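You operate a simulated robot arm through the tools that you are given. There is no shell and no other tool.

Carry out the task below with a simulated robot arm. There is one attempt and no reset: what you move stays moved.

Task
Sweep the bench swarf into the dustpan; tip it into the swarf bucket.
Fine: lay the pan beside the swarf, use the grey brush, spill none, put both back. Set down upright: grey brush. What is to be rubbed or washed off counts as gone when no trace of it is left.

The check looks at the end state, three seconds after you hand in, the way a careful person would. Anything else that was tipped, shoved, dropped, spilled or broken makes it a failure.

Robot
A 6-joint arm with a two-finger parallel gripper, fixed in place. Base frame: the origin is on the floor under the middle of its stand, x ahead of it, y to its left, z up; the work surface is at about z = 0.84. Units: m, degrees, N and s.
With the tool pointing down near the work surface it reaches from about 0.34 to 0.76 m from the base axis. Its first joint turns from -66.0 to 66.0 degrees. Payload 2.45 kg.
The tool frame sits at the grasp point between the pads (the TCP): z along the fingers, y along the line on which they close. The tips reach 0.024 m beyond it. The gripper opens to 0.068 m. The fingers are 0.017 m wide and 0.01 m thick; the gripper's body (0.04 by 0.07 m) begins 0.041 m behind the TCP.
Orientation is that of the tool frame in the base frame, as [roll, pitch, yaw] about the fixed x, y, z axes, in that order (R = Rz(yaw) Ry(pitch) Rx(roll)). With the fingers straight down and closing along the base's y, the tool's x points along the base's -x, its y along +y and its z along -z.

Tools
- The arm moves only by the tool servo_tool. Its argument "deltas" is one flat list of numbers, 7 for each row, row after row: the turn, a rotation vector about the tool's x, y, z in units of 90 degrees (1.0 is 90 degrees), then the shift along the tool's x, y, z in units of 150 mm (1.0 is 150 mm), then the finger opening in mm, from 0 to 68. In form: [rx, ry, rz, x, y, z, claw, rx, ry, rz, x, y, z, claw, ...]. A call has 1 to 20 rows; each row is the pose to reach, as a shift and turn from the pose commanded when the call began, along the tool's axes at that moment. A call with a number of a shift or a turn outside -1 to 1 is refused whole. Each row takes 0.2 s and may step no farther than 0.05 m and 8.6 degrees from the row before; otherwise, or with a gripper value out of range, the whole call is refused. Where a pose cannot be reached the arm comes as near as it can. A force on the tool above 40 N (or 10 N above the force at the start of the call, whichever is more), or a blocked arm, ends the call early, and 0.2 s more pass. Each finger travels about 0.108 m/s and halts on what it meets, pressing with about 20 N; the grip force reading is that of the motor and also rises with nothing between the fingers. The clock runs only during rows and for 0.2 s after the last one: add rows that repeat a pose to give the fingers time. The reply holds the time, the measured pose of the TCP, the force on the tool along the base axes, the opening and the grip force, in the units named above and with some noise, with the torque about the TCP (base axes, N m) and any sound that the robot's microphone picked up.
- Cameras (640 x 400 px; columns grow to the right, rows downward): "scene" is fixed at [0.1758, 0.4197, 1.4621]; the picture's right is [-0.75, -0.66, 0.00], its down [-0.29, 0.32, -0.90] and it looks along [0.60, -0.68, -0.43] (base axes); focal length 315 px, centre (320, 200). "wrist" rides on the gripper at [0.084, 0.011, -0.075] in the tool frame; the picture's right is [-0.13, 0.99, 0.00], its down [-0.60, -0.08, -0.79] and it looks along [-0.79, -0.10, 0.61] (tool axes); focal length 251 px, centre (320, 200). There is no depth. A picture from a camera that has moved, and an enlarged one, comes with that camera's place and axes in the base frame and with its lens. The place of the scene camera against the robot may be out by one fixed shift of up to 0.025 m in any direction.
- get_image(camera): a new picture of that camera. It takes no simulated time.
- enlarge(camera, box): a new picture of the part [left, top, right, bottom] of that camera's present view, enlarged. It takes no simulated time.
- sign_off(): hands the job in; it is judged then, once.

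Nothing tells you positions but the pictures and the camera data. Unless the task says otherwise, let go and move clear before handing in.

The tools are called as a command line: name --argument value ..., lists and objects as JSON in quotes. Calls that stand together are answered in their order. servo_tool: Moves the arm, as the interface text tells. Its arguments: {"type":"object","properties":{"deltas":{"type":"array","items":{"type":"number"}}},"required":["deltas"]} The other tools are called the same way: get_image (camera) takes a picture; enlarge (camera, box) takes an enlarged picture of a part of a camera's view; sign_off () hands the job in.

At the start:

```text
clock: 0.0
position: [0.477, -0.1611, 1.3479]
tool_rot: [179.9, 0.0, -180.0]
force: [-0.7, 0.2, 0.2]
wrist_torque: [0.0, 0.0, 0.01]
gripper_width: 0.0682
grasp_force: 0.0
```

scene: 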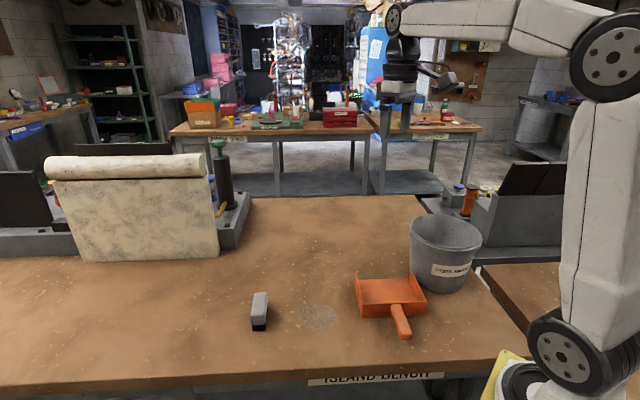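
wrist: 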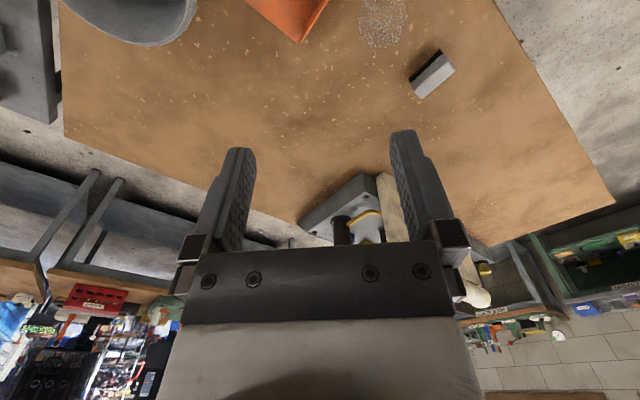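

I see a grey brush, a patch of swarf, an orange dustpan with its handle toward the camera, and a grey bucket on the bench. I'll look closer before I move.

enlarge --camera "scene" --box '[220, 200, 500, 375]'

enlarge --camera "scene" --box '[340, 200, 500, 300]'

enlarge --camera "scene" --box '[230, 270, 350, 345]'

enlarge --camera "wrist" --box '[200, 0, 520, 200]'

```text
2.29 times, centred on (360, 288) of scene
camera zoom: at [0.1758, 0.4197, 1.4621], right [-0.75, -0.66, 0.0], down [-0.29, 0.32, -0.9], along [0.6, -0.68, -0.43], focal length 719 px, centre (229, 0)
```

zoom: 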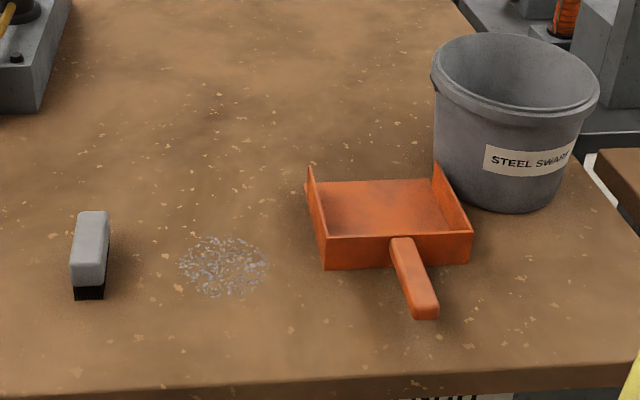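

```text
4.00 times, centred on (420, 250) of scene
camera zoom: at [0.1758, 0.4197, 1.4621], right [-0.75, -0.66, 0.0], down [-0.29, 0.32, -0.9], along [0.6, -0.68, -0.43], focal length 1259 px, centre (-80, 0)
```

zoom: 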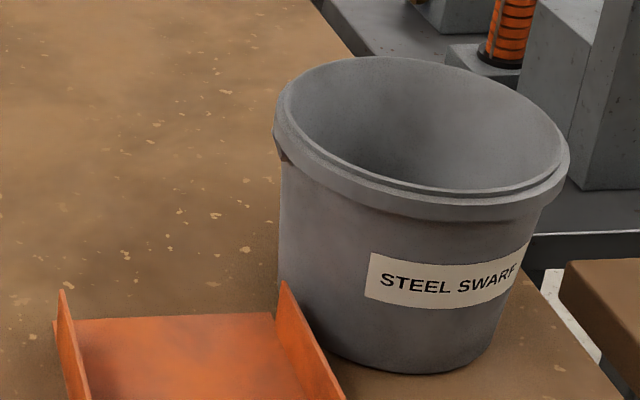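

```text
5.33 times, centred on (290, 308) of scene
camera zoom: at [0.1758, 0.4197, 1.4621], right [-0.75, -0.66, 0.0], down [-0.29, 0.32, -0.9], along [0.6, -0.68, -0.43], focal length 1679 px, centre (480, -373)
```

zoom: 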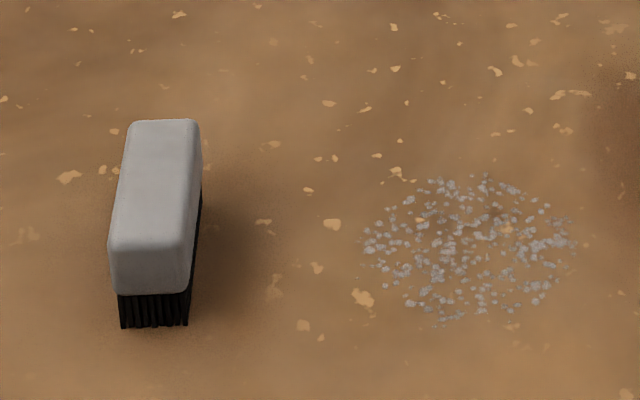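

```text
2.00 times, centred on (360, 100) of wrist
camera zoom: at [0.3926, -0.1495, 1.4222], right [0.13, 0.99, 0.0], down [0.6, -0.08, 0.79], along [0.79, -0.1, -0.61], focal length 503 px, centre (240, 400)
```

zoom: 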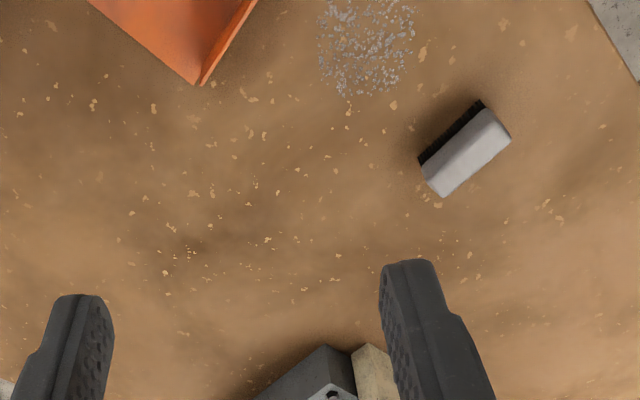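

The brush sits near (0.69, 0.06) and the swarf near (0.585, -0.05). The pan's mouth faces about -45°, its handle is near (0.40, -0.13), and the bucket is near (0.39, -0.42). I'll turn the tool 45° and move over the handle for a closer look.

servo_tool --deltas '[0, 0, 0.0625, 0.064, 0.026, 0.125, 68, 0, 0, 0.125, 0.128, 0.052, 0.25, 68, 0, 0, 0.1875, 0.192, 0.078, 0.375, 68, 0, 0, 0.25, 0.256, 0.104, 0.5, 68, 0, 0, 0.3125, 0.32, 0.13, 0.625, 68, 0, 0, 0.375, 0.384, 0.156, 0.75, 68, 0, 0, 0.4375, 0.448, 0.182, 0.875, 68, 0, 0, 0.5, 0.512, 0.208, 1.0, 68, 0, 0, 0.5, 0.512, 0.208, 1.0, 68]'

get_image --camera "wrist"

get_image --camera "scene"

```text
clock: 2.0
position: [0.3994, -0.1302, 1.1976]
tool_rot: [-180.0, 0.0, 135.0]
force: [-0.2, -0.4, 0.1]
wrist_torque: [0.0, 0.0, 0.0]
gripper_width: 0.0681
grasp_force: 0.0
```

```text
taken
camera wrist: at [0.3479, -0.0626, 1.2729], right [0.79, 0.61, 0.0], down [0.37, -0.48, 0.79], along [0.48, -0.63, -0.61], focal length 251 px, centre (320, 200)
```

wrist: 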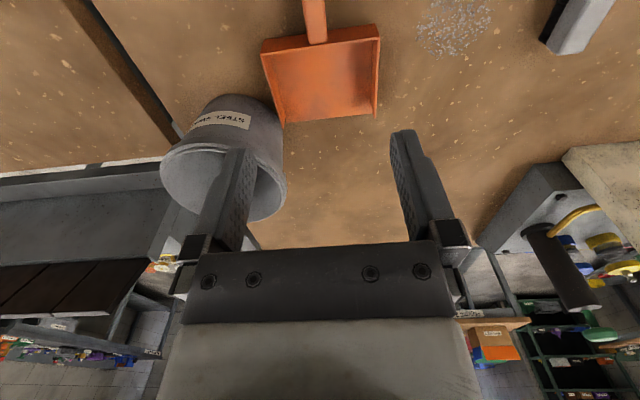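

```text
taken
```

scene: 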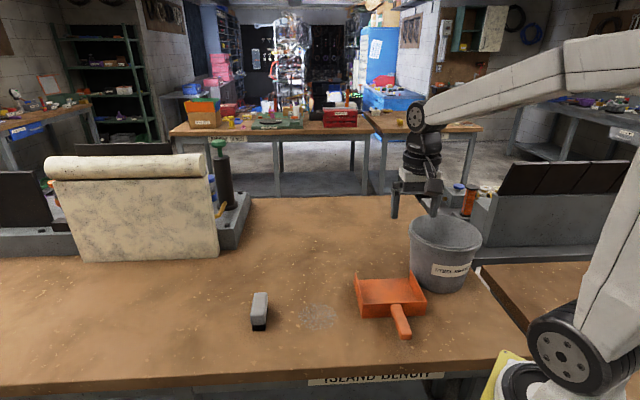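

The wrist camera now shows the pan, bucket, swarf and brush. I'll enlarge those areas to measure them.

enlarge --camera "wrist" --box '[220, 0, 420, 125]'

enlarge --camera "wrist" --box '[400, 0, 640, 150]'

enlarge --camera "wrist" --box '[80, 60, 320, 210]'

```text
3.20 times, centred on (320, 62) of wrist
camera zoom: at [0.3479, -0.0626, 1.2729], right [0.79, 0.61, 0.0], down [0.37, -0.48, 0.79], along [0.48, -0.63, -0.61], focal length 805 px, centre (320, 640)
```

zoom: 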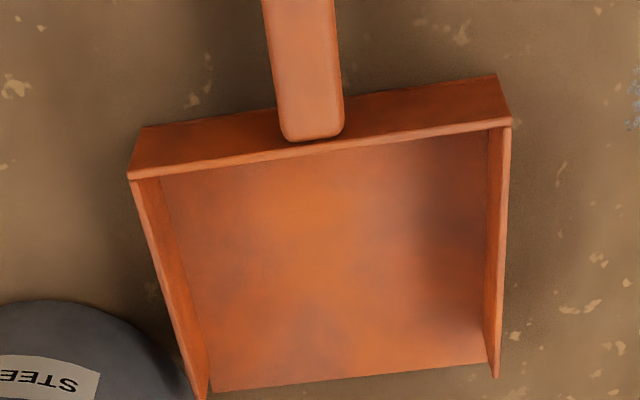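

```text
2.67 times, centred on (520, 75) of wrist
camera zoom: at [0.3479, -0.0626, 1.2729], right [0.79, 0.61, 0.0], down [0.37, -0.48, 0.79], along [0.48, -0.63, -0.61], focal length 670 px, centre (-213, 533)
```

zoom: 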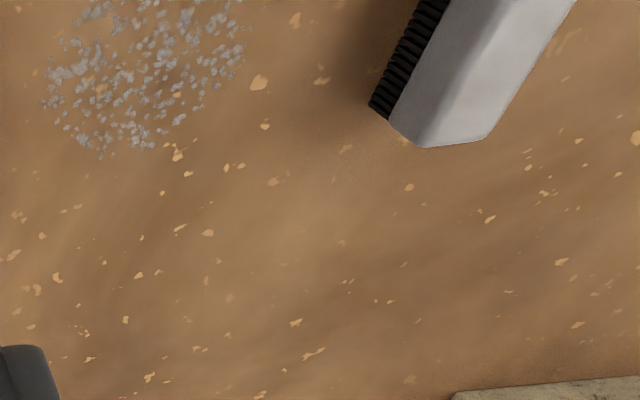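

```text
2.67 times, centred on (200, 135) of wrist
camera zoom: at [0.3479, -0.0626, 1.2729], right [0.79, 0.61, 0.0], down [0.37, -0.48, 0.79], along [0.48, -0.63, -0.61], focal length 670 px, centre (640, 373)
```

zoom: 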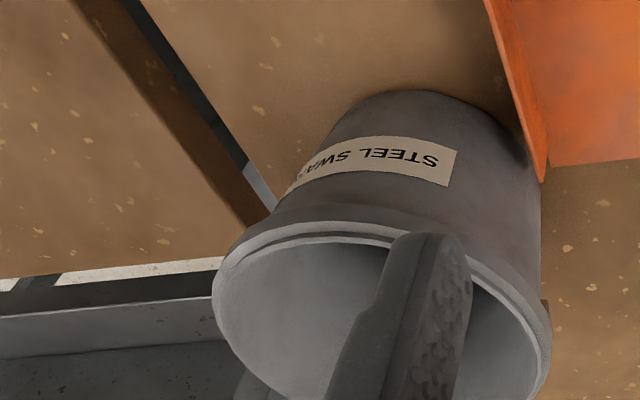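

The pan is about 0.17 m wide and 0.15 m deep. Its back centre is near (0.435, -0.181), and the handle runs from there toward 135°. I'll come down closer above the handle to check its height.

servo_tool --deltas '[0, 0, 0, -0.057, -0.024, 0.25, 68, 0, 0, 0, -0.114, -0.048, 0.5, 68, 0, 0, 0, -0.171, -0.071, 0.75, 68, 0, 0, 0, -0.171, -0.071, 1.0, 68, 0, 0, 0, -0.171, -0.071, 1.0, 68]'

get_image --camera "wrist"

enlarge --camera "scene" --box '[340, 180, 500, 340]'

```text
clock: 3.2
position: [0.4089, -0.1564, 1.046]
tool_rot: [180.0, 0.0, 135.1]
force: [0.8, -0.1, -1.3]
wrist_torque: [0.0, -0.01, 0.0]
gripper_width: 0.0679
grasp_force: 0.1
```

```text
taken
camera wrist: at [0.358, -0.0892, 1.1212], right [0.79, 0.61, 0.0], down [0.37, -0.48, 0.79], along [0.48, -0.63, -0.61], focal length 251 px, centre (320, 200)
```

wrist: 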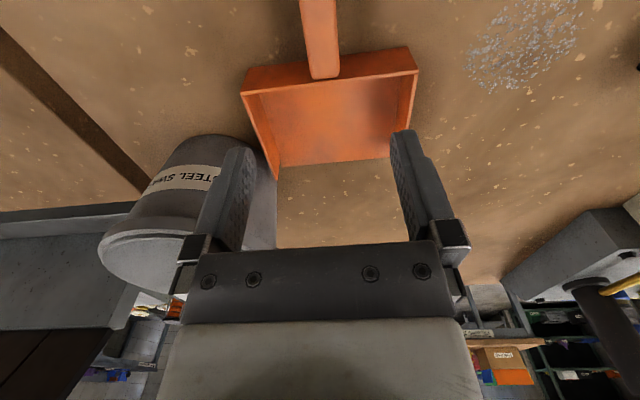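

```text
2.50 times, centred on (420, 260) of scene
camera zoom: at [0.1758, 0.4197, 1.4621], right [-0.75, -0.66, 0.0], down [-0.29, 0.32, -0.9], along [0.6, -0.68, -0.43], focal length 787 px, centre (70, 50)
```

zoom: 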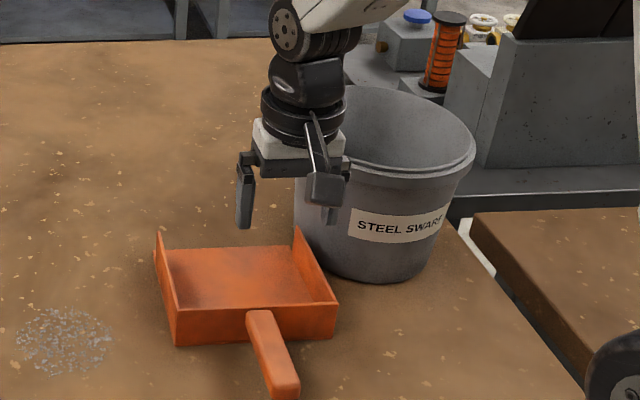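

The handle is about 0.027 m wide and its top is near z ≈ 0.88, lined up under the gripper. I'll descend in two stages, checking as I go.

servo_tool --deltas '[0, 0, 0, -0.033, 0, 0.2, 68, 0, 0, 0, -0.033, 0, 0.4, 68, 0, 0, 0, -0.033, 0, 0.6, 68, 0, 0, 0, -0.033, 0, 0.8, 68, 0, 0, 0, -0.033, 0, 0.8, 68]'

get_image --camera "wrist"

enlarge --camera "scene" --box '[340, 220, 460, 340]'

```text
clock: 4.4
position: [0.4149, -0.1598, 0.9271]
tool_rot: [-180.0, 0.1, 135.0]
force: [-0.1, -0.1, -0.6]
wrist_torque: [0.03, -0.03, 0.0]
gripper_width: 0.0681
grasp_force: 0.1
```

```text
taken
camera wrist: at [0.3641, -0.0921, 1.0017], right [0.79, 0.61, 0.0], down [0.37, -0.48, 0.79], along [0.48, -0.63, -0.61], focal length 251 px, centre (320, 200)
```

wrist: 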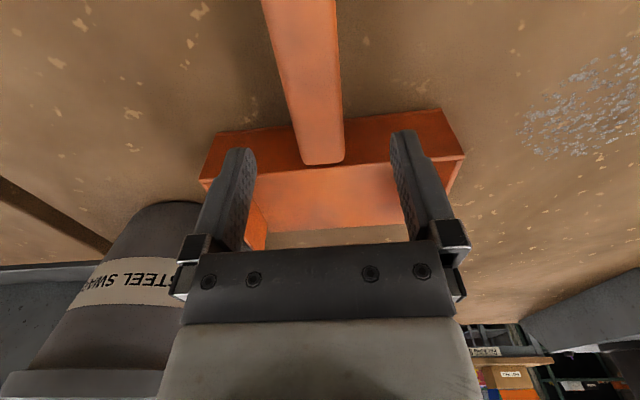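

```text
3.33 times, centred on (400, 280) of scene
camera zoom: at [0.1758, 0.4197, 1.4621], right [-0.75, -0.66, 0.0], down [-0.29, 0.32, -0.9], along [0.6, -0.68, -0.43], focal length 1049 px, centre (53, -67)
```

zoom: 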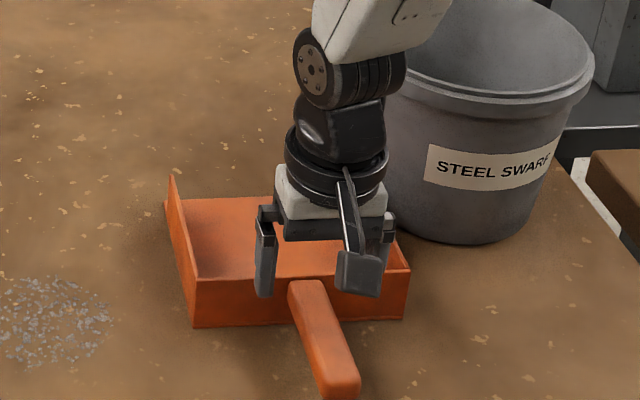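

The handle is centred between the fingers and its top is near z ≈ 0.884. I'll lower to z ≈ 0.873 and close on it.

servo_tool --deltas '[0, 0, 0, 0, 0, 0.12, 68, 0, 0, 0, 0, 0, 0.24, 68, 0, 0, 0, 0, 0, 0.36, 68, 0, 0, 0, 0, 0, 0.36, 68]'

get_image --camera "wrist"

enlarge --camera "scene" --box '[340, 220, 460, 340]'

```text
clock: 5.4
position: [0.4151, -0.1587, 0.8737]
tool_rot: [179.9, 0.1, 134.9]
force: [-0.3, 0.5, -0.1]
wrist_torque: [0.0, 0.01, 0.02]
gripper_width: 0.0681
grasp_force: 0.0
```

```text
taken
camera wrist: at [0.3629, -0.0919, 0.9484], right [0.79, 0.61, 0.0], down [0.37, -0.48, 0.79], along [0.48, -0.63, -0.61], focal length 251 px, centre (320, 200)
```

wrist: 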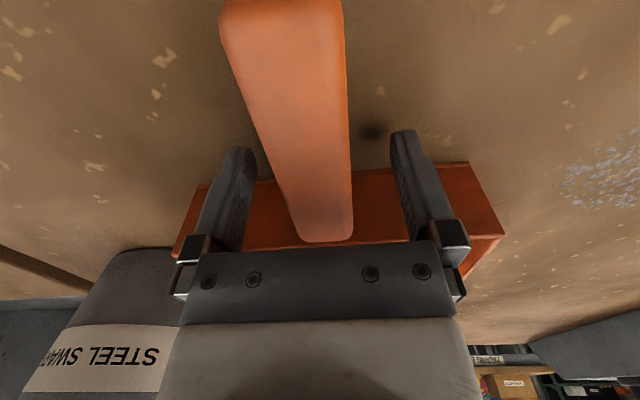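

```text
3.33 times, centred on (400, 280) of scene
camera zoom: at [0.1758, 0.4197, 1.4621], right [-0.75, -0.66, 0.0], down [-0.29, 0.32, -0.9], along [0.6, -0.68, -0.43], focal length 1049 px, centre (53, -67)
```

zoom: 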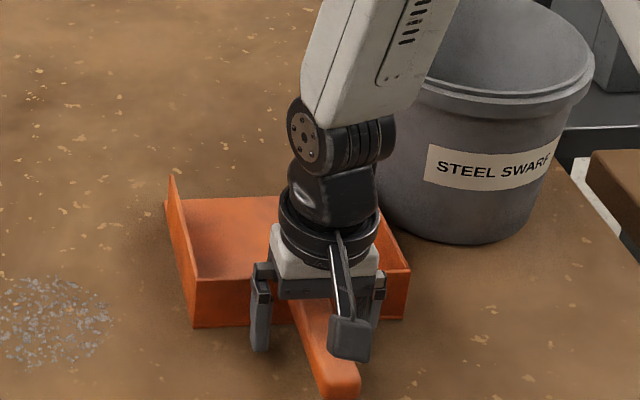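

The fingers straddle the handle. Closing now.

servo_tool --deltas '[0, 0, 0, 0, 0, 0, 0, 0, 0, 0, 0, 0, 0, 0, 0, 0, 0, 0, 0, 0, 0, 0, 0, 0, 0, 0, 0, 0]'

get_image --camera "wrist"

enlarge --camera "scene" --box '[340, 220, 460, 340]'

```text
clock: 6.4
position: [0.4142, -0.1599, 0.8733]
tool_rot: [-180.0, 0.1, 135.0]
force: [0.2, 0.2, 0.2]
wrist_torque: [0.05, 0.06, -0.02]
gripper_width: 0.0278
grasp_force: 20.0
```

```text
taken
camera wrist: at [0.3628, -0.0918, 0.9486], right [0.79, 0.61, 0.0], down [0.37, -0.48, 0.79], along [0.48, -0.63, -0.61], focal length 251 px, centre (320, 200)
```

wrist: 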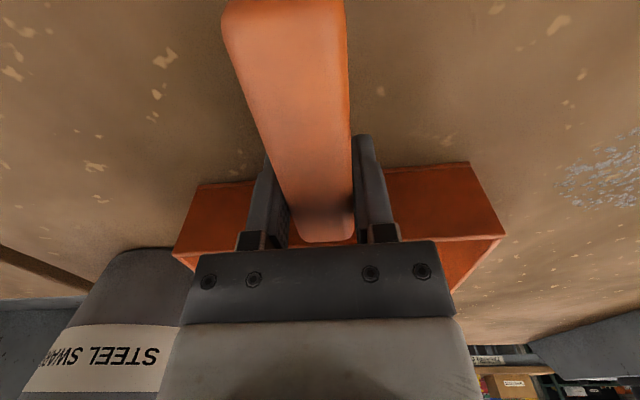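

```text
3.33 times, centred on (400, 280) of scene
camera zoom: at [0.1758, 0.4197, 1.4621], right [-0.75, -0.66, 0.0], down [-0.29, 0.32, -0.9], along [0.6, -0.68, -0.43], focal length 1049 px, centre (53, -67)
```

zoom: 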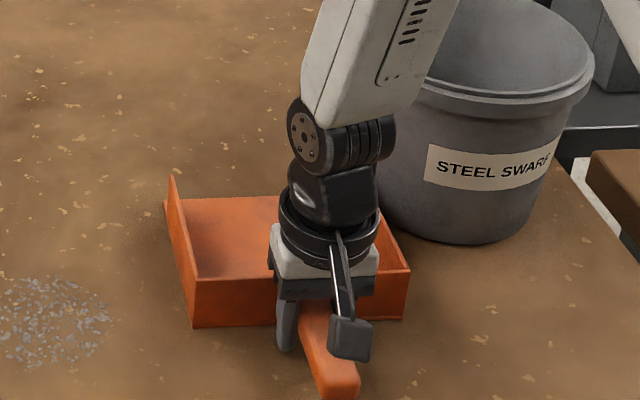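

The grip holds at 0.0278 m and 20 N. I'll lift a few centimetres and check that the pan stays level.

servo_tool --deltas '[0, 0, 0, 0, 0, -0.1, 0, 0, 0, 0, 0, 0, -0.2, 0, 0, 0, 0, 0, 0, -0.3, 0, 0, 0, 0, 0, 0, -0.4, 0, 0, 0, 0, 0, 0, -0.4, 0]'

get_image --camera "wrist"

enlarge --camera "scene" --box '[340, 220, 460, 340]'

```text
clock: 7.6
position: [0.4139, -0.16, 0.9335]
tool_rot: [179.9, -0.1, 135.0]
force: [-0.8, -0.4, -1.4]
wrist_torque: [0.06, 0.06, -0.02]
gripper_width: 0.0277
grasp_force: 19.5
```

```text
taken
camera wrist: at [0.3627, -0.0919, 1.008], right [0.79, 0.61, 0.0], down [0.37, -0.48, 0.79], along [0.48, -0.63, -0.61], focal length 251 px, centre (320, 200)
```

wrist: 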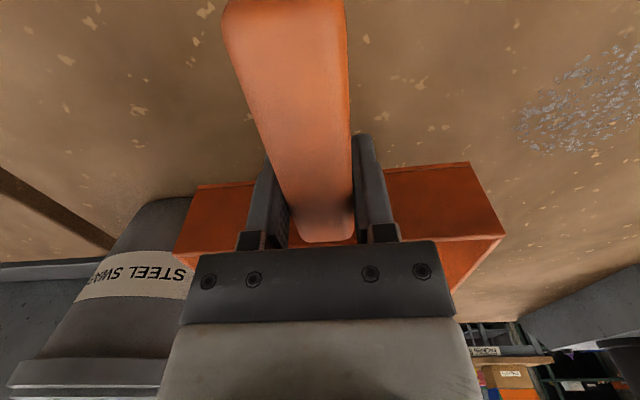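

```text
3.33 times, centred on (400, 280) of scene
camera zoom: at [0.1758, 0.4197, 1.4621], right [-0.75, -0.66, 0.0], down [-0.29, 0.32, -0.9], along [0.6, -0.68, -0.43], focal length 1049 px, centre (53, -67)
```

zoom: 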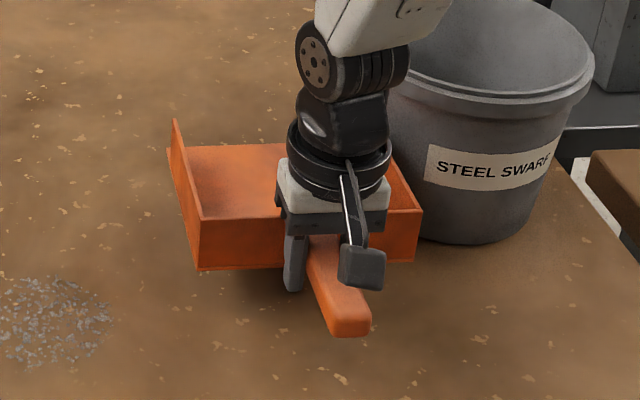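

The pan lifted level and stays fixed in the grip. Before placing it, I'll take the empty pan over the bucket and rehearse the tipping move well above the rim, to check the arm can reach it.

servo_tool --deltas '[0, 0, 0, 0, 0, -0.2, 0, 0, 0, 0, 0, 0, -0.4, 0, 0, 0, 0, 0, 0, -0.6, 0, 0, 0, 0, 0, 0, -0.8, 0, 0, 0, 0, 0, 0, -1.0, 0, 0, 0, 0, 0, 0, -1.0, 0]'

servo_tool --deltas '[0, 0, 0, 0, -0.2, -0.04, 0, 0, 0, 0, 0, -0.4, -0.08, 0, 0, 0, 0, 0, -0.6, -0.12, 0, 0, 0, 0, 0, -0.8, -0.14, 0, 0, 0, 0, 0, -1.0, -0.14, 0, 0, 0, 0, 0, -1.0, -0.14, 0]'

get_image --camera "wrist"

get_image --camera "scene"

```text
clock: 9.0
position: [0.4126, -0.1598, 1.0827]
tool_rot: [-180.0, -0.1, 135.0]
force: [-0.6, -0.1, -1.2]
wrist_torque: [0.05, 0.06, -0.02]
gripper_width: 0.0281
grasp_force: 19.9
```

```text
clock: 10.4
position: [0.3065, -0.2659, 1.1052]
tool_rot: [180.0, 0.0, 135.0]
force: [-0.3, -0.2, -1.3]
wrist_torque: [0.07, 0.05, 0.03]
gripper_width: 0.0277
grasp_force: 20.2
```

```text
taken
camera wrist: at [0.2561, -0.1981, 1.1803], right [0.79, 0.61, 0.0], down [0.37, -0.48, 0.79], along [0.48, -0.63, -0.61], focal length 251 px, centre (320, 200)
```

wrist: 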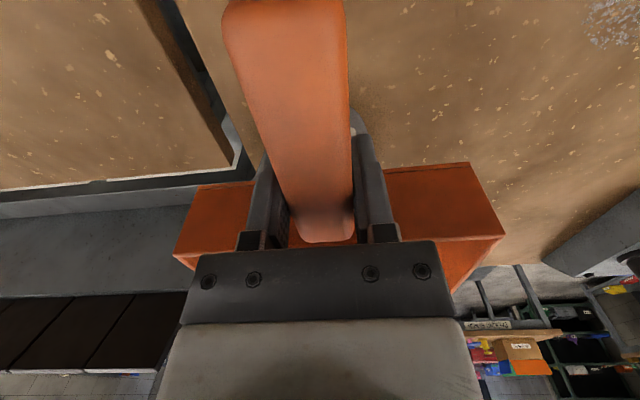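

```text
taken
```

scene: 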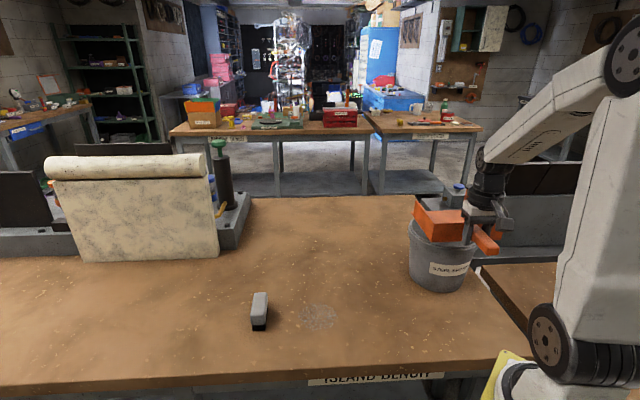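

The pan is above the bucket. I'll zoom in on how it sits over the rim.

enlarge --camera "scene" --box '[380, 170, 540, 300]'

```text
3.08 times, centred on (460, 235) of scene
camera zoom: at [0.1758, 0.4197, 1.4621], right [-0.75, -0.66, 0.0], down [-0.29, 0.32, -0.9], along [0.6, -0.68, -0.43], focal length 968 px, centre (-111, 92)
```

zoom: 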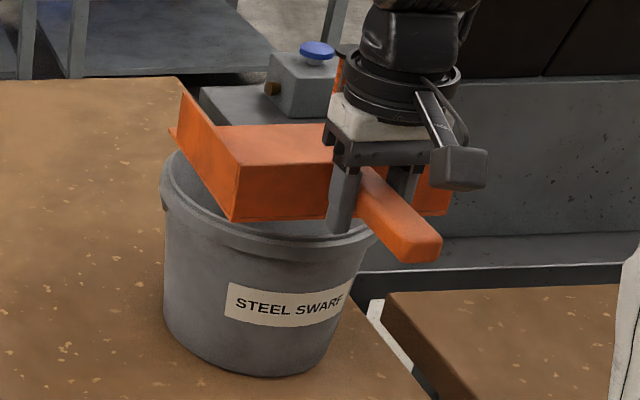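

The bucket centre fits to about (0.423, -0.44), with the rim near z ≈ 0.975. I'll centre the empty pan's lip over it and rehearse the tilt, pivoting about the lip.

servo_tool --deltas '[0, 0, 0, -0.11, -0.135, 0, 0, 0, 0, 0, -0.22, -0.27, 0, 0, 0, 0, 0, -0.22, -0.27, 0, 0]'

servo_tool --deltas '[0, 0.0889, 0, -0.042, 0, -0.167, 0, 0, 0.1778, 0, -0.107, 0, -0.325, 0, 0, 0.2667, 0, -0.192, 0, -0.471, 0, 0, 0.3556, 0, -0.297, 0, -0.605, 0, 0, 0.4444, 0, -0.419, 0, -0.722, 0, 0, 0.4444, 0, -0.419, 0, -0.722, 0]'

enlarge --camera "scene" --box '[380, 120, 540, 300]'

get_image --camera "wrist"

```text
clock: 11.2
position: [0.3034, -0.317, 1.1056]
tool_rot: [180.0, 0.0, 135.0]
force: [0.2, 0.5, -1.1]
wrist_torque: [0.08, 0.03, -0.01]
gripper_width: 0.0277
grasp_force: 19.8
```

```text
clock: 12.6
position: [0.3457, -0.361, 1.212]
tool_rot: [-180.0, -39.9, 135.0]
force: [0.3, 0.0, -0.4]
wrist_torque: [0.01, 0.03, -0.01]
gripper_width: 0.0276
grasp_force: 20.2
```

```text
2.22 times, centred on (460, 210) of scene
camera zoom: at [0.1758, 0.4197, 1.4621], right [-0.75, -0.66, 0.0], down [-0.29, 0.32, -0.9], along [0.6, -0.68, -0.43], focal length 699 px, centre (9, 178)
```

zoom: 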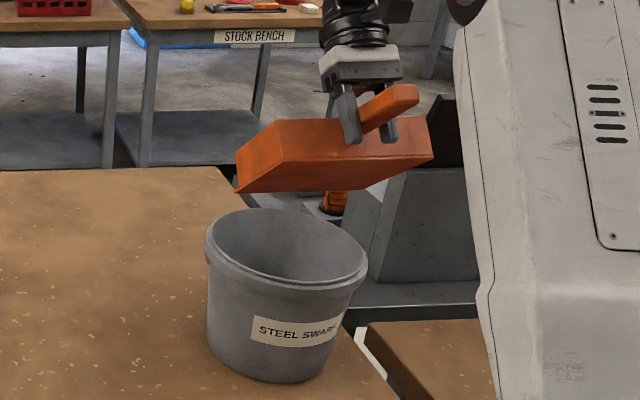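

```text
taken
camera wrist: at [0.3419, -0.3418, 1.3244], right [0.77, 0.63, -0.08], down [0.63, -0.74, 0.22], along [0.08, -0.22, -0.97], focal length 251 px, centre (320, 200)
```

wrist: 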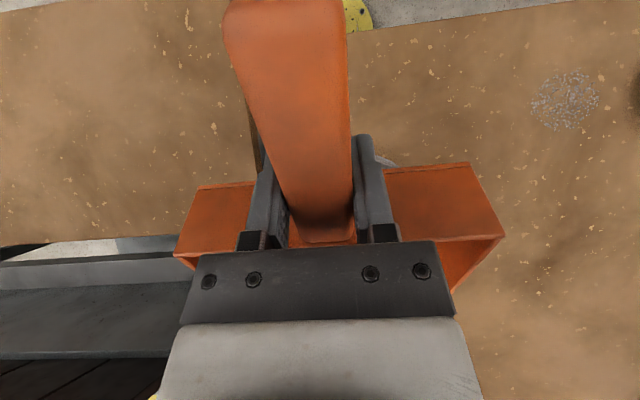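

The 40° tilt works. I'll extend the rehearsal to 70°.

servo_tool --deltas '[0, 0.0556, 0, -0.03, 0, -0.1, 0, 0, 0.1111, 0, -0.068, 0, -0.2, 0, 0, 0.1667, 0, -0.11, 0, -0.297, 0, 0, 0.2222, 0, -0.158, 0, -0.393, 0, 0, 0.2778, 0, -0.212, 0, -0.487, 0, 0, 0.3333, 0, -0.27, 0, -0.578, 0, 0, 0.3333, 0, -0.27, 0, -0.578, 0]'

enlarge --camera "scene" --box '[380, 100, 540, 300]'

get_image --camera "wrist"

```text
clock: 14.2
position: [0.2863, -0.2987, 1.087]
tool_rot: [179.9, -69.9, 135.0]
force: [0.6, -0.3, 4.6]
wrist_torque: [-0.88, -0.36, 0.15]
gripper_width: 0.0277
grasp_force: 20.1
out of reach, approached as far as the arm can: row 1, 2, 3, 4, 5, 6, 7
```

```text
2.00 times, centred on (460, 200) of scene
camera zoom: at [0.1758, 0.4198, 1.4621], right [-0.75, -0.66, 0.0], down [-0.29, 0.32, -0.9], along [0.6, -0.68, -0.43], focal length 630 px, centre (40, 200)
```

zoom: 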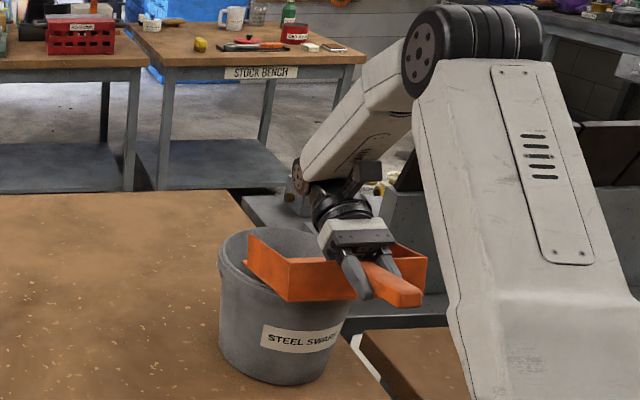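

```text
taken
camera wrist: at [0.324, -0.3191, 1.1915], right [0.73, 0.67, -0.12], down [0.62, -0.73, -0.29], along [-0.29, 0.14, -0.95], focal length 251 px, centre (320, 200)
```

wrist: 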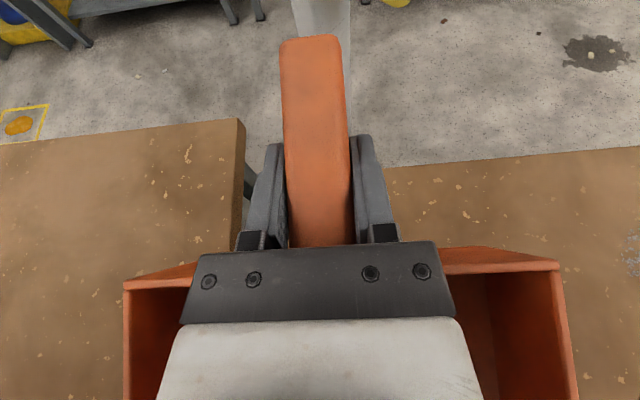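

The far tilt was out of reach: the arm sagged inward, and the pan swung in the grip onto the bucket rim. I'll look closely at what is touching before recovering gently.

enlarge --camera "scene" --box '[420, 190, 500, 300]'

servo_tool --deltas '[0, 0, 0, 0, 0, 0, 0]'

```text
3.64 times, centred on (460, 245) of scene
camera zoom: at [0.1758, 0.4198, 1.4621], right [-0.75, -0.66, 0.0], down [-0.29, 0.32, -0.9], along [0.6, -0.68, -0.43], focal length 1144 px, centre (-189, 36)
```

zoom: 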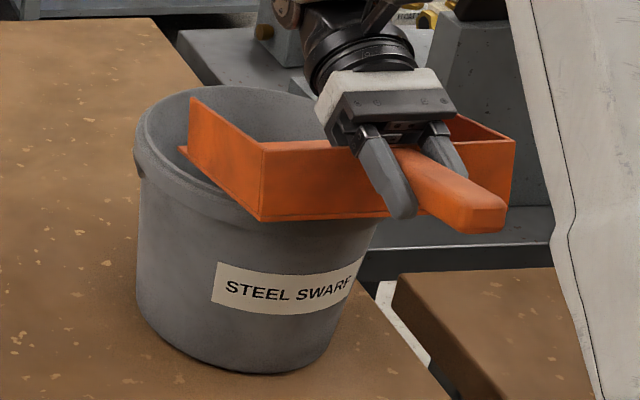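

```text
clock: 14.6
position: [0.2877, -0.2995, 1.0877]
tool_rot: [179.9, -70.0, 135.1]
force: [1.0, 0.1, 1.2]
wrist_torque: [-0.44, -0.21, 0.18]
gripper_width: 0.0277
grasp_force: 19.8
```

The pan's floor is resting on the bucket rim and the bucket looks undisturbed. I'll ease the tilt back in small steps, which lifts the pan off the rim.

servo_tool --deltas '[0, -0.05, 0, 0.03, 0, -0.01, 0, 0, -0.1, 0, 0.06, 0, -0.02, 0, 0, -0.15, 0, 0.09, 0, -0.03, 0]'

enlarge --camera "scene" --box '[400, 170, 520, 300]'

get_image --camera "wrist"

```text
clock: 15.4
position: [0.283, -0.2967, 1.101]
tool_rot: [-180.0, -56.5, 135.1]
force: [-1.0, 0.4, -2.5]
wrist_torque: [0.03, 0.11, -0.01]
gripper_width: 0.0279
grasp_force: 19.7
```

```text
3.08 times, centred on (460, 235) of scene
camera zoom: at [0.1758, 0.4197, 1.4621], right [-0.75, -0.66, 0.0], down [-0.29, 0.32, -0.9], along [0.6, -0.68, -0.43], focal length 968 px, centre (-111, 92)
```

zoom: 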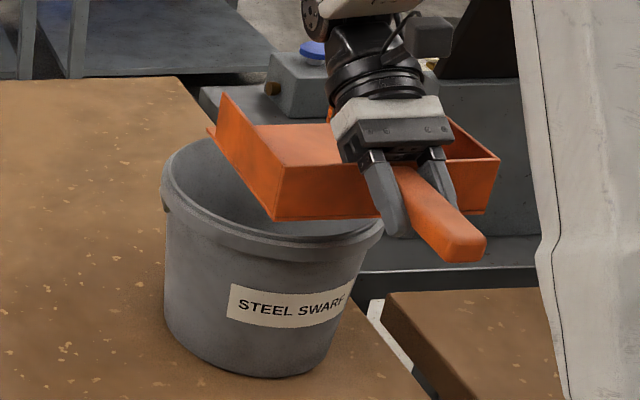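

```text
taken
camera wrist: at [0.3019, -0.2998, 1.212], right [0.75, 0.65, -0.11], down [0.65, -0.76, -0.07], along [-0.12, -0.02, -0.99], focal length 251 px, centre (320, 200)
```

wrist: 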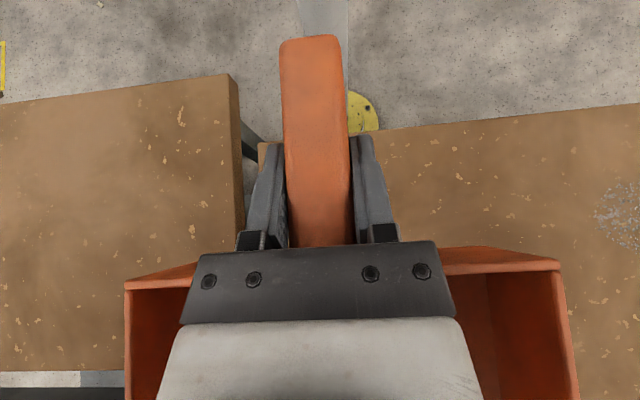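

The pan is free of the rim, and the bucket is where it was. The pan is level while the gripper is tilted about 56°, so it turned in the grip. I'll carry it level to its sweeping place, set it flat, loosen, straighten the gripper and regrip.

servo_tool --deltas '[0, 0, 0, 0.051, 0.174, 0.0767, 0, 0, 0, 0, 0.102, 0.348, 0.1535, 0, 0, 0, 0, 0.152, 0.521, 0.23, 0, 0, 0, 0, 0.203, 0.695, 0.307, 0, 0, 0, 0, 0.254, 0.869, 0.3837, 0, 0, 0, 0, 0.254, 0.869, 0.3837, 0]'

get_image --camera "scene"

get_image --camera "wrist"

```text
clock: 16.8
position: [0.3236, -0.1543, 1.1004]
tool_rot: [179.9, -56.5, 135.0]
force: [-0.7, 0.5, -0.7]
wrist_torque: [0.08, 0.1, 0.0]
gripper_width: 0.0278
grasp_force: 19.7
```

```text
taken
```

scene: 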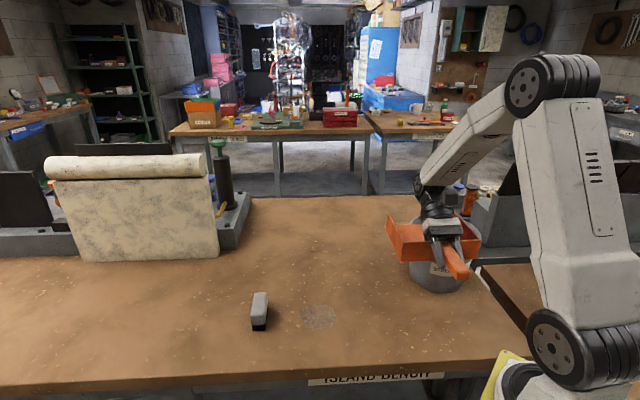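

```text
taken
camera wrist: at [0.3428, -0.1579, 1.2127], right [0.75, 0.65, -0.11], down [0.65, -0.76, -0.07], along [-0.12, -0.02, -0.99], focal length 251 px, centre (320, 200)
```

wrist: 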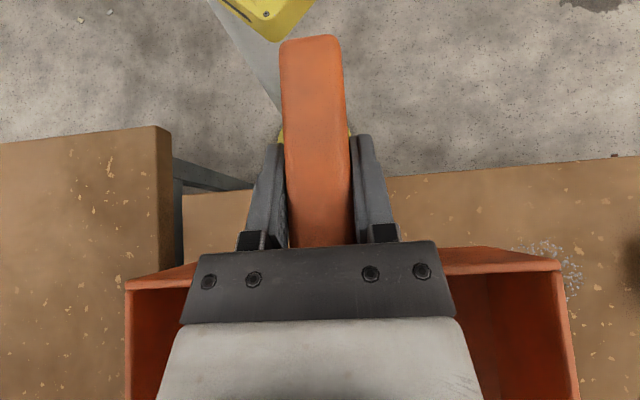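

The bench is turned 45° and its front edge is near x−y ≈ 0.42, so there is no room in front of the swarf. The pan will have to sit on the bucket side of the swarf, mouth toward +45°. First I'll set it flat back where it was, to straighten the grip.

servo_tool --deltas '[0, 0, 0, -0.0625, 0.102, -0.0945, 0, 0, 0, 0, -0.125, 0.204, -0.189, 0, 0, 0, 0, -0.1875, 0.305, -0.2835, 0, 0, 0, 0, -0.25, 0.407, -0.378, 0, 0, 0, 0, -0.361, 0.407, -0.304, 0, 0, 0, 0, -0.473, 0.407, -0.231, 0, 0, 0, 0, -0.584, 0.407, -0.157, 0, 0, 0, 0, -0.584, 0.407, -0.157, 0]'

enlarge --camera "scene" --box '[320, 180, 520, 345]'

get_image --camera "wrist"

```text
clock: 18.6
position: [0.416, -0.16, 1.0402]
tool_rot: [180.0, -56.4, 135.1]
force: [0.8, 1.3, 4.1]
wrist_torque: [-0.91, -0.34, 0.26]
gripper_width: 0.0278
grasp_force: 20.1
```

```text
2.42 times, centred on (420, 262) of scene
camera zoom: at [0.1757, 0.4198, 1.4621], right [-0.75, -0.66, 0.0], down [-0.29, 0.32, -0.9], along [0.6, -0.68, -0.43], focal length 763 px, centre (78, 48)
```

zoom: 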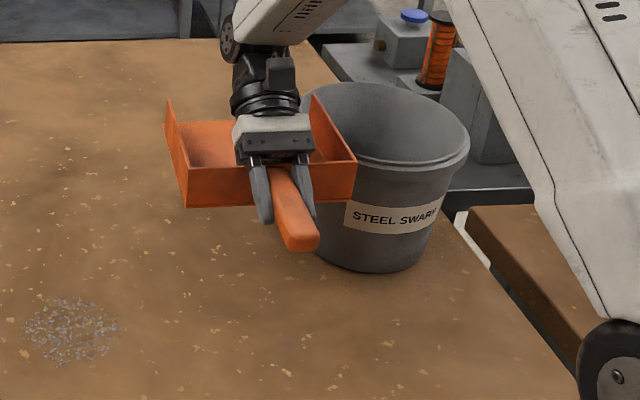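

```text
taken
camera wrist: at [0.4352, -0.1633, 1.151], right [0.75, 0.65, -0.11], down [0.65, -0.76, -0.06], along [-0.12, -0.02, -0.99], focal length 251 px, centre (320, 200)
```

wrist: 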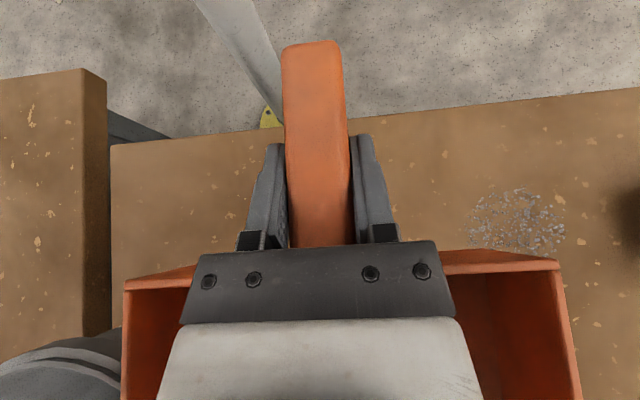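

The force reading shows the pan's front right corner touching the bucket rim. I'll raise it straight up and look again.

servo_tool --deltas '[0, 0, 0, 0.111, 0, -0.074, 0, 0, 0, 0, 0.222, 0, -0.147, 0, 0, 0, 0, 0.222, 0, -0.147, 0]'

enlarge --camera "scene" --box '[320, 180, 520, 345]'

enlarge --camera "scene" --box '[340, 190, 500, 300]'

```text
clock: 19.4
position: [0.417, -0.1591, 1.0809]
tool_rot: [-179.9, -56.5, 135.0]
force: [0.6, -1.2, -0.9]
wrist_torque: [0.02, 0.07, -0.01]
gripper_width: 0.0278
grasp_force: 19.7
```

```text
2.42 times, centred on (420, 262) of scene
camera zoom: at [0.1758, 0.4197, 1.4621], right [-0.75, -0.66, 0.0], down [-0.29, 0.32, -0.9], along [0.6, -0.68, -0.43], focal length 763 px, centre (78, 48)
```

zoom: 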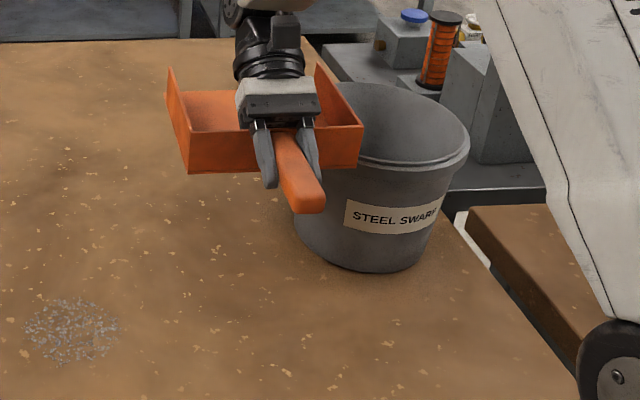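

```text
3.64 times, centred on (420, 245) of scene
camera zoom: at [0.1758, 0.4197, 1.4621], right [-0.75, -0.66, 0.0], down [-0.29, 0.32, -0.9], along [0.6, -0.68, -0.43], focal length 1144 px, centre (-44, 36)
```

zoom: 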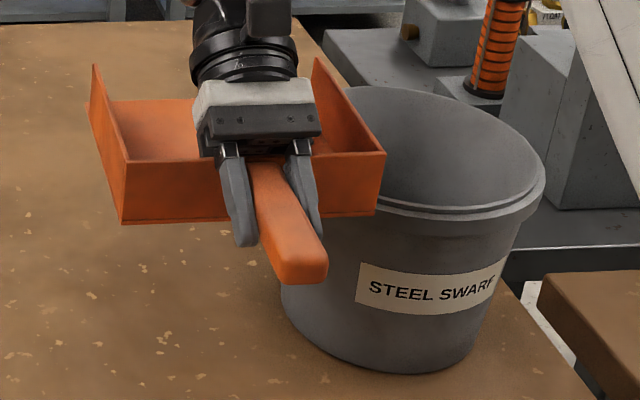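

I'll check with exactly the same crop as at the start whether the bucket has moved.

enlarge --camera "scene" --box '[340, 200, 500, 300]'

get_image --camera "wrist"

```text
4.00 times, centred on (420, 250) of scene
camera zoom: at [0.1758, 0.4197, 1.4621], right [-0.75, -0.66, 0.0], down [-0.29, 0.32, -0.9], along [0.6, -0.68, -0.43], focal length 1259 px, centre (-80, 0)
```

zoom: 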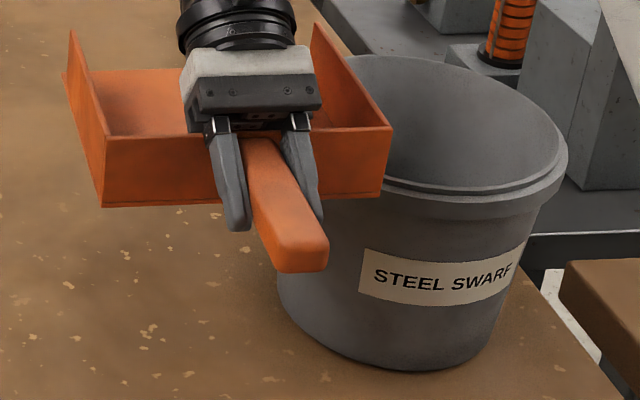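

```text
taken
camera wrist: at [0.4355, -0.1627, 1.1924], right [0.75, 0.65, -0.11], down [0.65, -0.76, -0.07], along [-0.12, -0.02, -0.99], focal length 251 px, centre (320, 200)
```

wrist: 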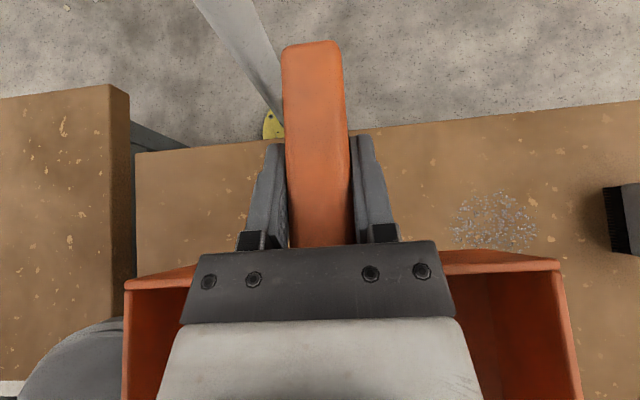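

The bucket shifted by only a few millimetres and is still upright; I'll keep well clear of it from now on. I'll move 2 cm away from it and lower the pan to the bench.

servo_tool --deltas '[0, 0, 0, 0, 0.08, 0, 0, 0, 0, 0, 0, 0.16, 0, 0, 0, 0, 0, -0.167, 0.16, 0.11, 0, 0, 0, 0, -0.334, 0.16, 0.221, 0, 0, 0, 0, -0.5, 0.16, 0.331, 0, 0, 0, 0, -0.667, 0.16, 0.442, 0, 0, 0, 0, -0.834, 0.16, 0.552, 0, 0, 0, 0, -0.834, 0.16, 0.552, 0]'

enlarge --camera "scene" --box '[320, 200, 480, 330]'

get_image --camera "wrist"

```text
clock: 21.2
position: [0.4311, -0.1433, 0.9301]
tool_rot: [-179.9, -56.4, 135.1]
force: [-0.5, -0.2, -2.9]
wrist_torque: [0.01, 0.07, 0.0]
gripper_width: 0.0279
grasp_force: 20.0
```

```text
3.08 times, centred on (400, 265) of scene
camera zoom: at [0.1758, 0.4197, 1.4621], right [-0.75, -0.66, 0.0], down [-0.29, 0.32, -0.9], along [0.6, -0.68, -0.43], focal length 968 px, centre (74, 0)
```

zoom: 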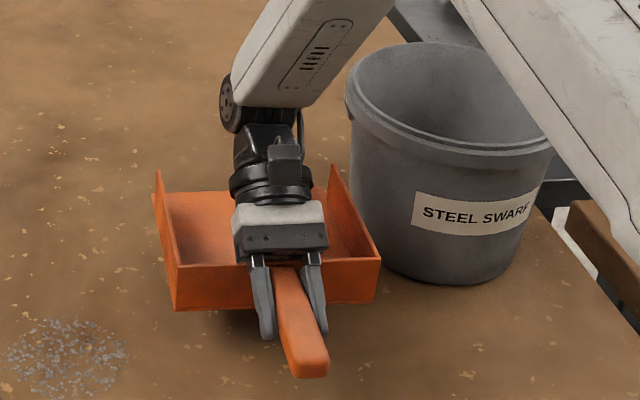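

```text
taken
camera wrist: at [0.4509, -0.1454, 1.0406], right [0.75, 0.65, -0.11], down [0.65, -0.76, -0.06], along [-0.12, -0.02, -0.99], focal length 251 px, centre (320, 200)
```

wrist: 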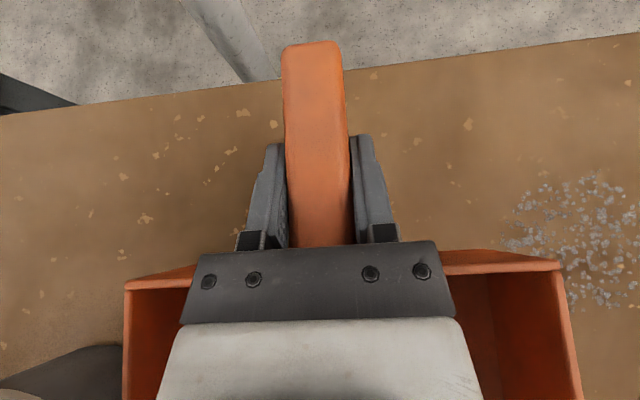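

The way down is clear. I'll lower the last few centimetres slowly and watch the force.

servo_tool --deltas '[0, 0, 0, -0.083, 0, 0.055, 0, 0, 0, 0, -0.167, 0, 0.11, 0, 0, 0, 0, -0.222, 0, 0.147, 0, 0, 0, 0, -0.256, 0, 0.169, 0, 0, 0, 0, -0.278, 0, 0.184, 0]'

enlarge --camera "scene" --box '[340, 240, 440, 330]'

```text
clock: 22.4
position: [0.4322, -0.144, 0.8796]
tool_rot: [179.9, -56.4, 135.0]
force: [-0.1, 1.2, -1.6]
wrist_torque: [0.02, 0.09, 0.0]
gripper_width: 0.0278
grasp_force: 19.8
```

```text
4.44 times, centred on (390, 285) of scene
camera zoom: at [0.1758, 0.4197, 1.4621], right [-0.75, -0.66, 0.0], down [-0.29, 0.32, -0.9], along [0.6, -0.68, -0.43], focal length 1399 px, centre (9, -178)
```

zoom: 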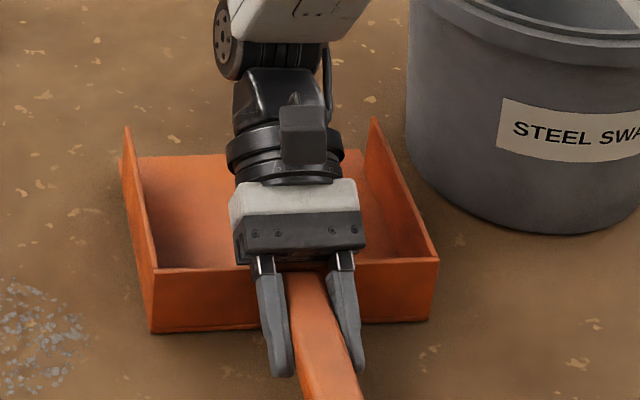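

It is almost on the bench. I'll continue in 2 mm steps until it touches.

servo_tool --deltas '[0, 0, 0, -0.0111, 0, 0.0074, 0, 0, 0, 0, -0.0222, 0, 0.0147, 0, 0, 0, 0, -0.0334, 0, 0.0221, 0, 0, 0, 0, -0.0389, 0, 0.0258, 0]'

enlarge --camera "scene" --box '[340, 240, 440, 330]'

```text
clock: 23.4
position: [0.4335, -0.1431, 0.8776]
tool_rot: [-179.9, -56.7, 135.0]
force: [-2.5, -0.6, 8.2]
wrist_torque: [-0.15, -0.16, -0.08]
gripper_width: 0.0279
grasp_force: 19.7
stopped in row 4: the force on the tool passed its limit at 43 N (the readings are from after the stop); the commanded pose is now the measured one
```

```text
4.44 times, centred on (390, 285) of scene
camera zoom: at [0.1756, 0.4198, 1.4621], right [-0.75, -0.66, 0.0], down [-0.29, 0.32, -0.9], along [0.6, -0.68, -0.43], focal length 1399 px, centre (9, -178)
```

zoom: 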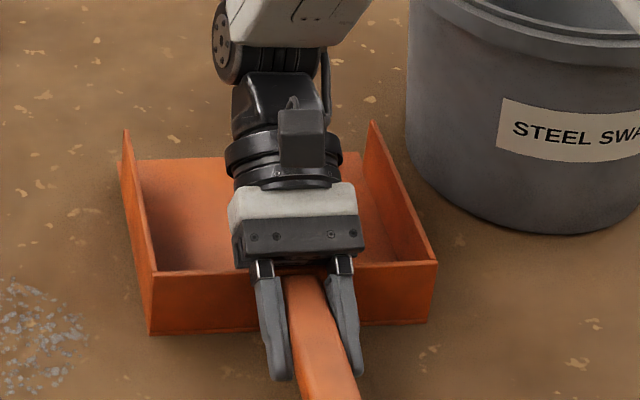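

The pan is down on the bench. I'll loosen the fingers a little and check how it settles.

servo_tool --deltas '[0, 0, 0, 0, 0, 0, 36, 0, 0, 0, 0, 0, 0, 36]'

enlarge --camera "scene" --box '[340, 240, 440, 330]'

get_image --camera "wrist"

```text
clock: 24.0
position: [0.4342, -0.1426, 0.8759]
tool_rot: [179.9, -56.6, 135.0]
force: [0.4, -1.6, 13.7]
wrist_torque: [-0.54, -0.2, 0.13]
gripper_width: 0.0338
grasp_force: 0.1
```

```text
4.44 times, centred on (390, 285) of scene
camera zoom: at [0.1756, 0.4198, 1.4621], right [-0.75, -0.66, 0.0], down [-0.29, 0.32, -0.9], along [0.6, -0.68, -0.43], focal length 1399 px, centre (9, -178)
```

zoom: 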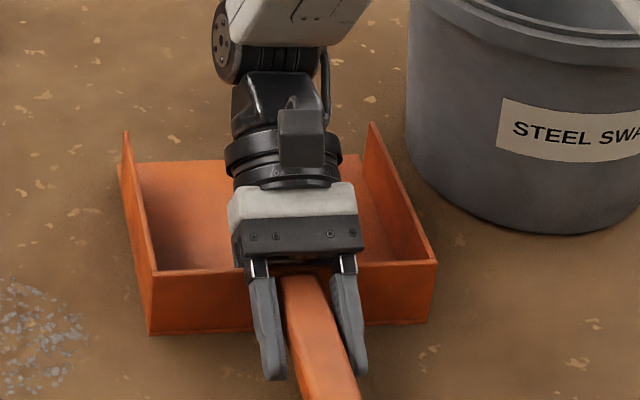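

```text
taken
camera wrist: at [0.4535, -0.147, 0.988], right [0.75, 0.65, -0.11], down [0.65, -0.76, -0.07], along [-0.13, -0.02, -0.99], focal length 251 px, centre (320, 200)
```

wrist: 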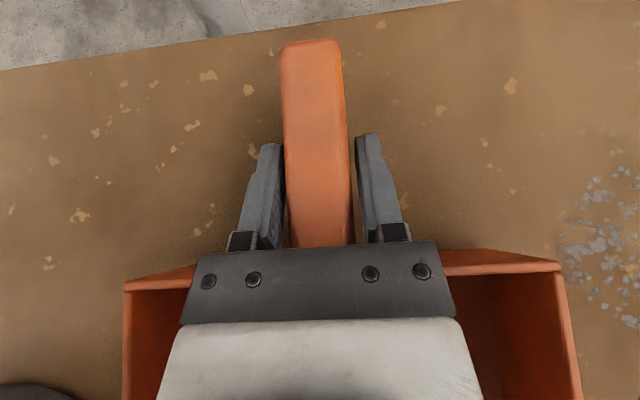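

The palm is leaning on the pan's back wall. I'll rise 1 cm first, then rotate the gripper upright.

servo_tool --deltas '[0, 0, 0, 0.0278, 0, -0.0184, 36, 0, 0, 0, 0.0556, 0, -0.0368, 40, 0, 0, 0, 0.0556, 0, -0.0368, 44]'

enlarge --camera "scene" --box '[340, 240, 440, 330]'

```text
clock: 24.8
position: [0.4342, -0.1428, 0.8848]
tool_rot: [-180.0, -56.6, 135.0]
force: [0.1, -0.2, -0.4]
wrist_torque: [0.03, -0.03, 0.0]
gripper_width: 0.0441
grasp_force: 0.0
```

```text
4.44 times, centred on (390, 285) of scene
camera zoom: at [0.1758, 0.4197, 1.4621], right [-0.75, -0.66, 0.0], down [-0.29, 0.32, -0.9], along [0.6, -0.68, -0.43], focal length 1399 px, centre (9, -178)
```

zoom: 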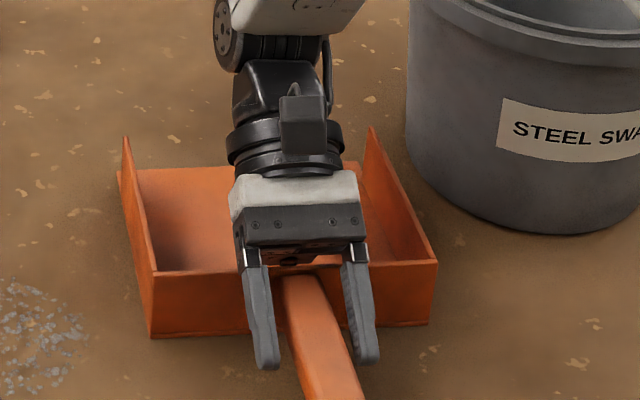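

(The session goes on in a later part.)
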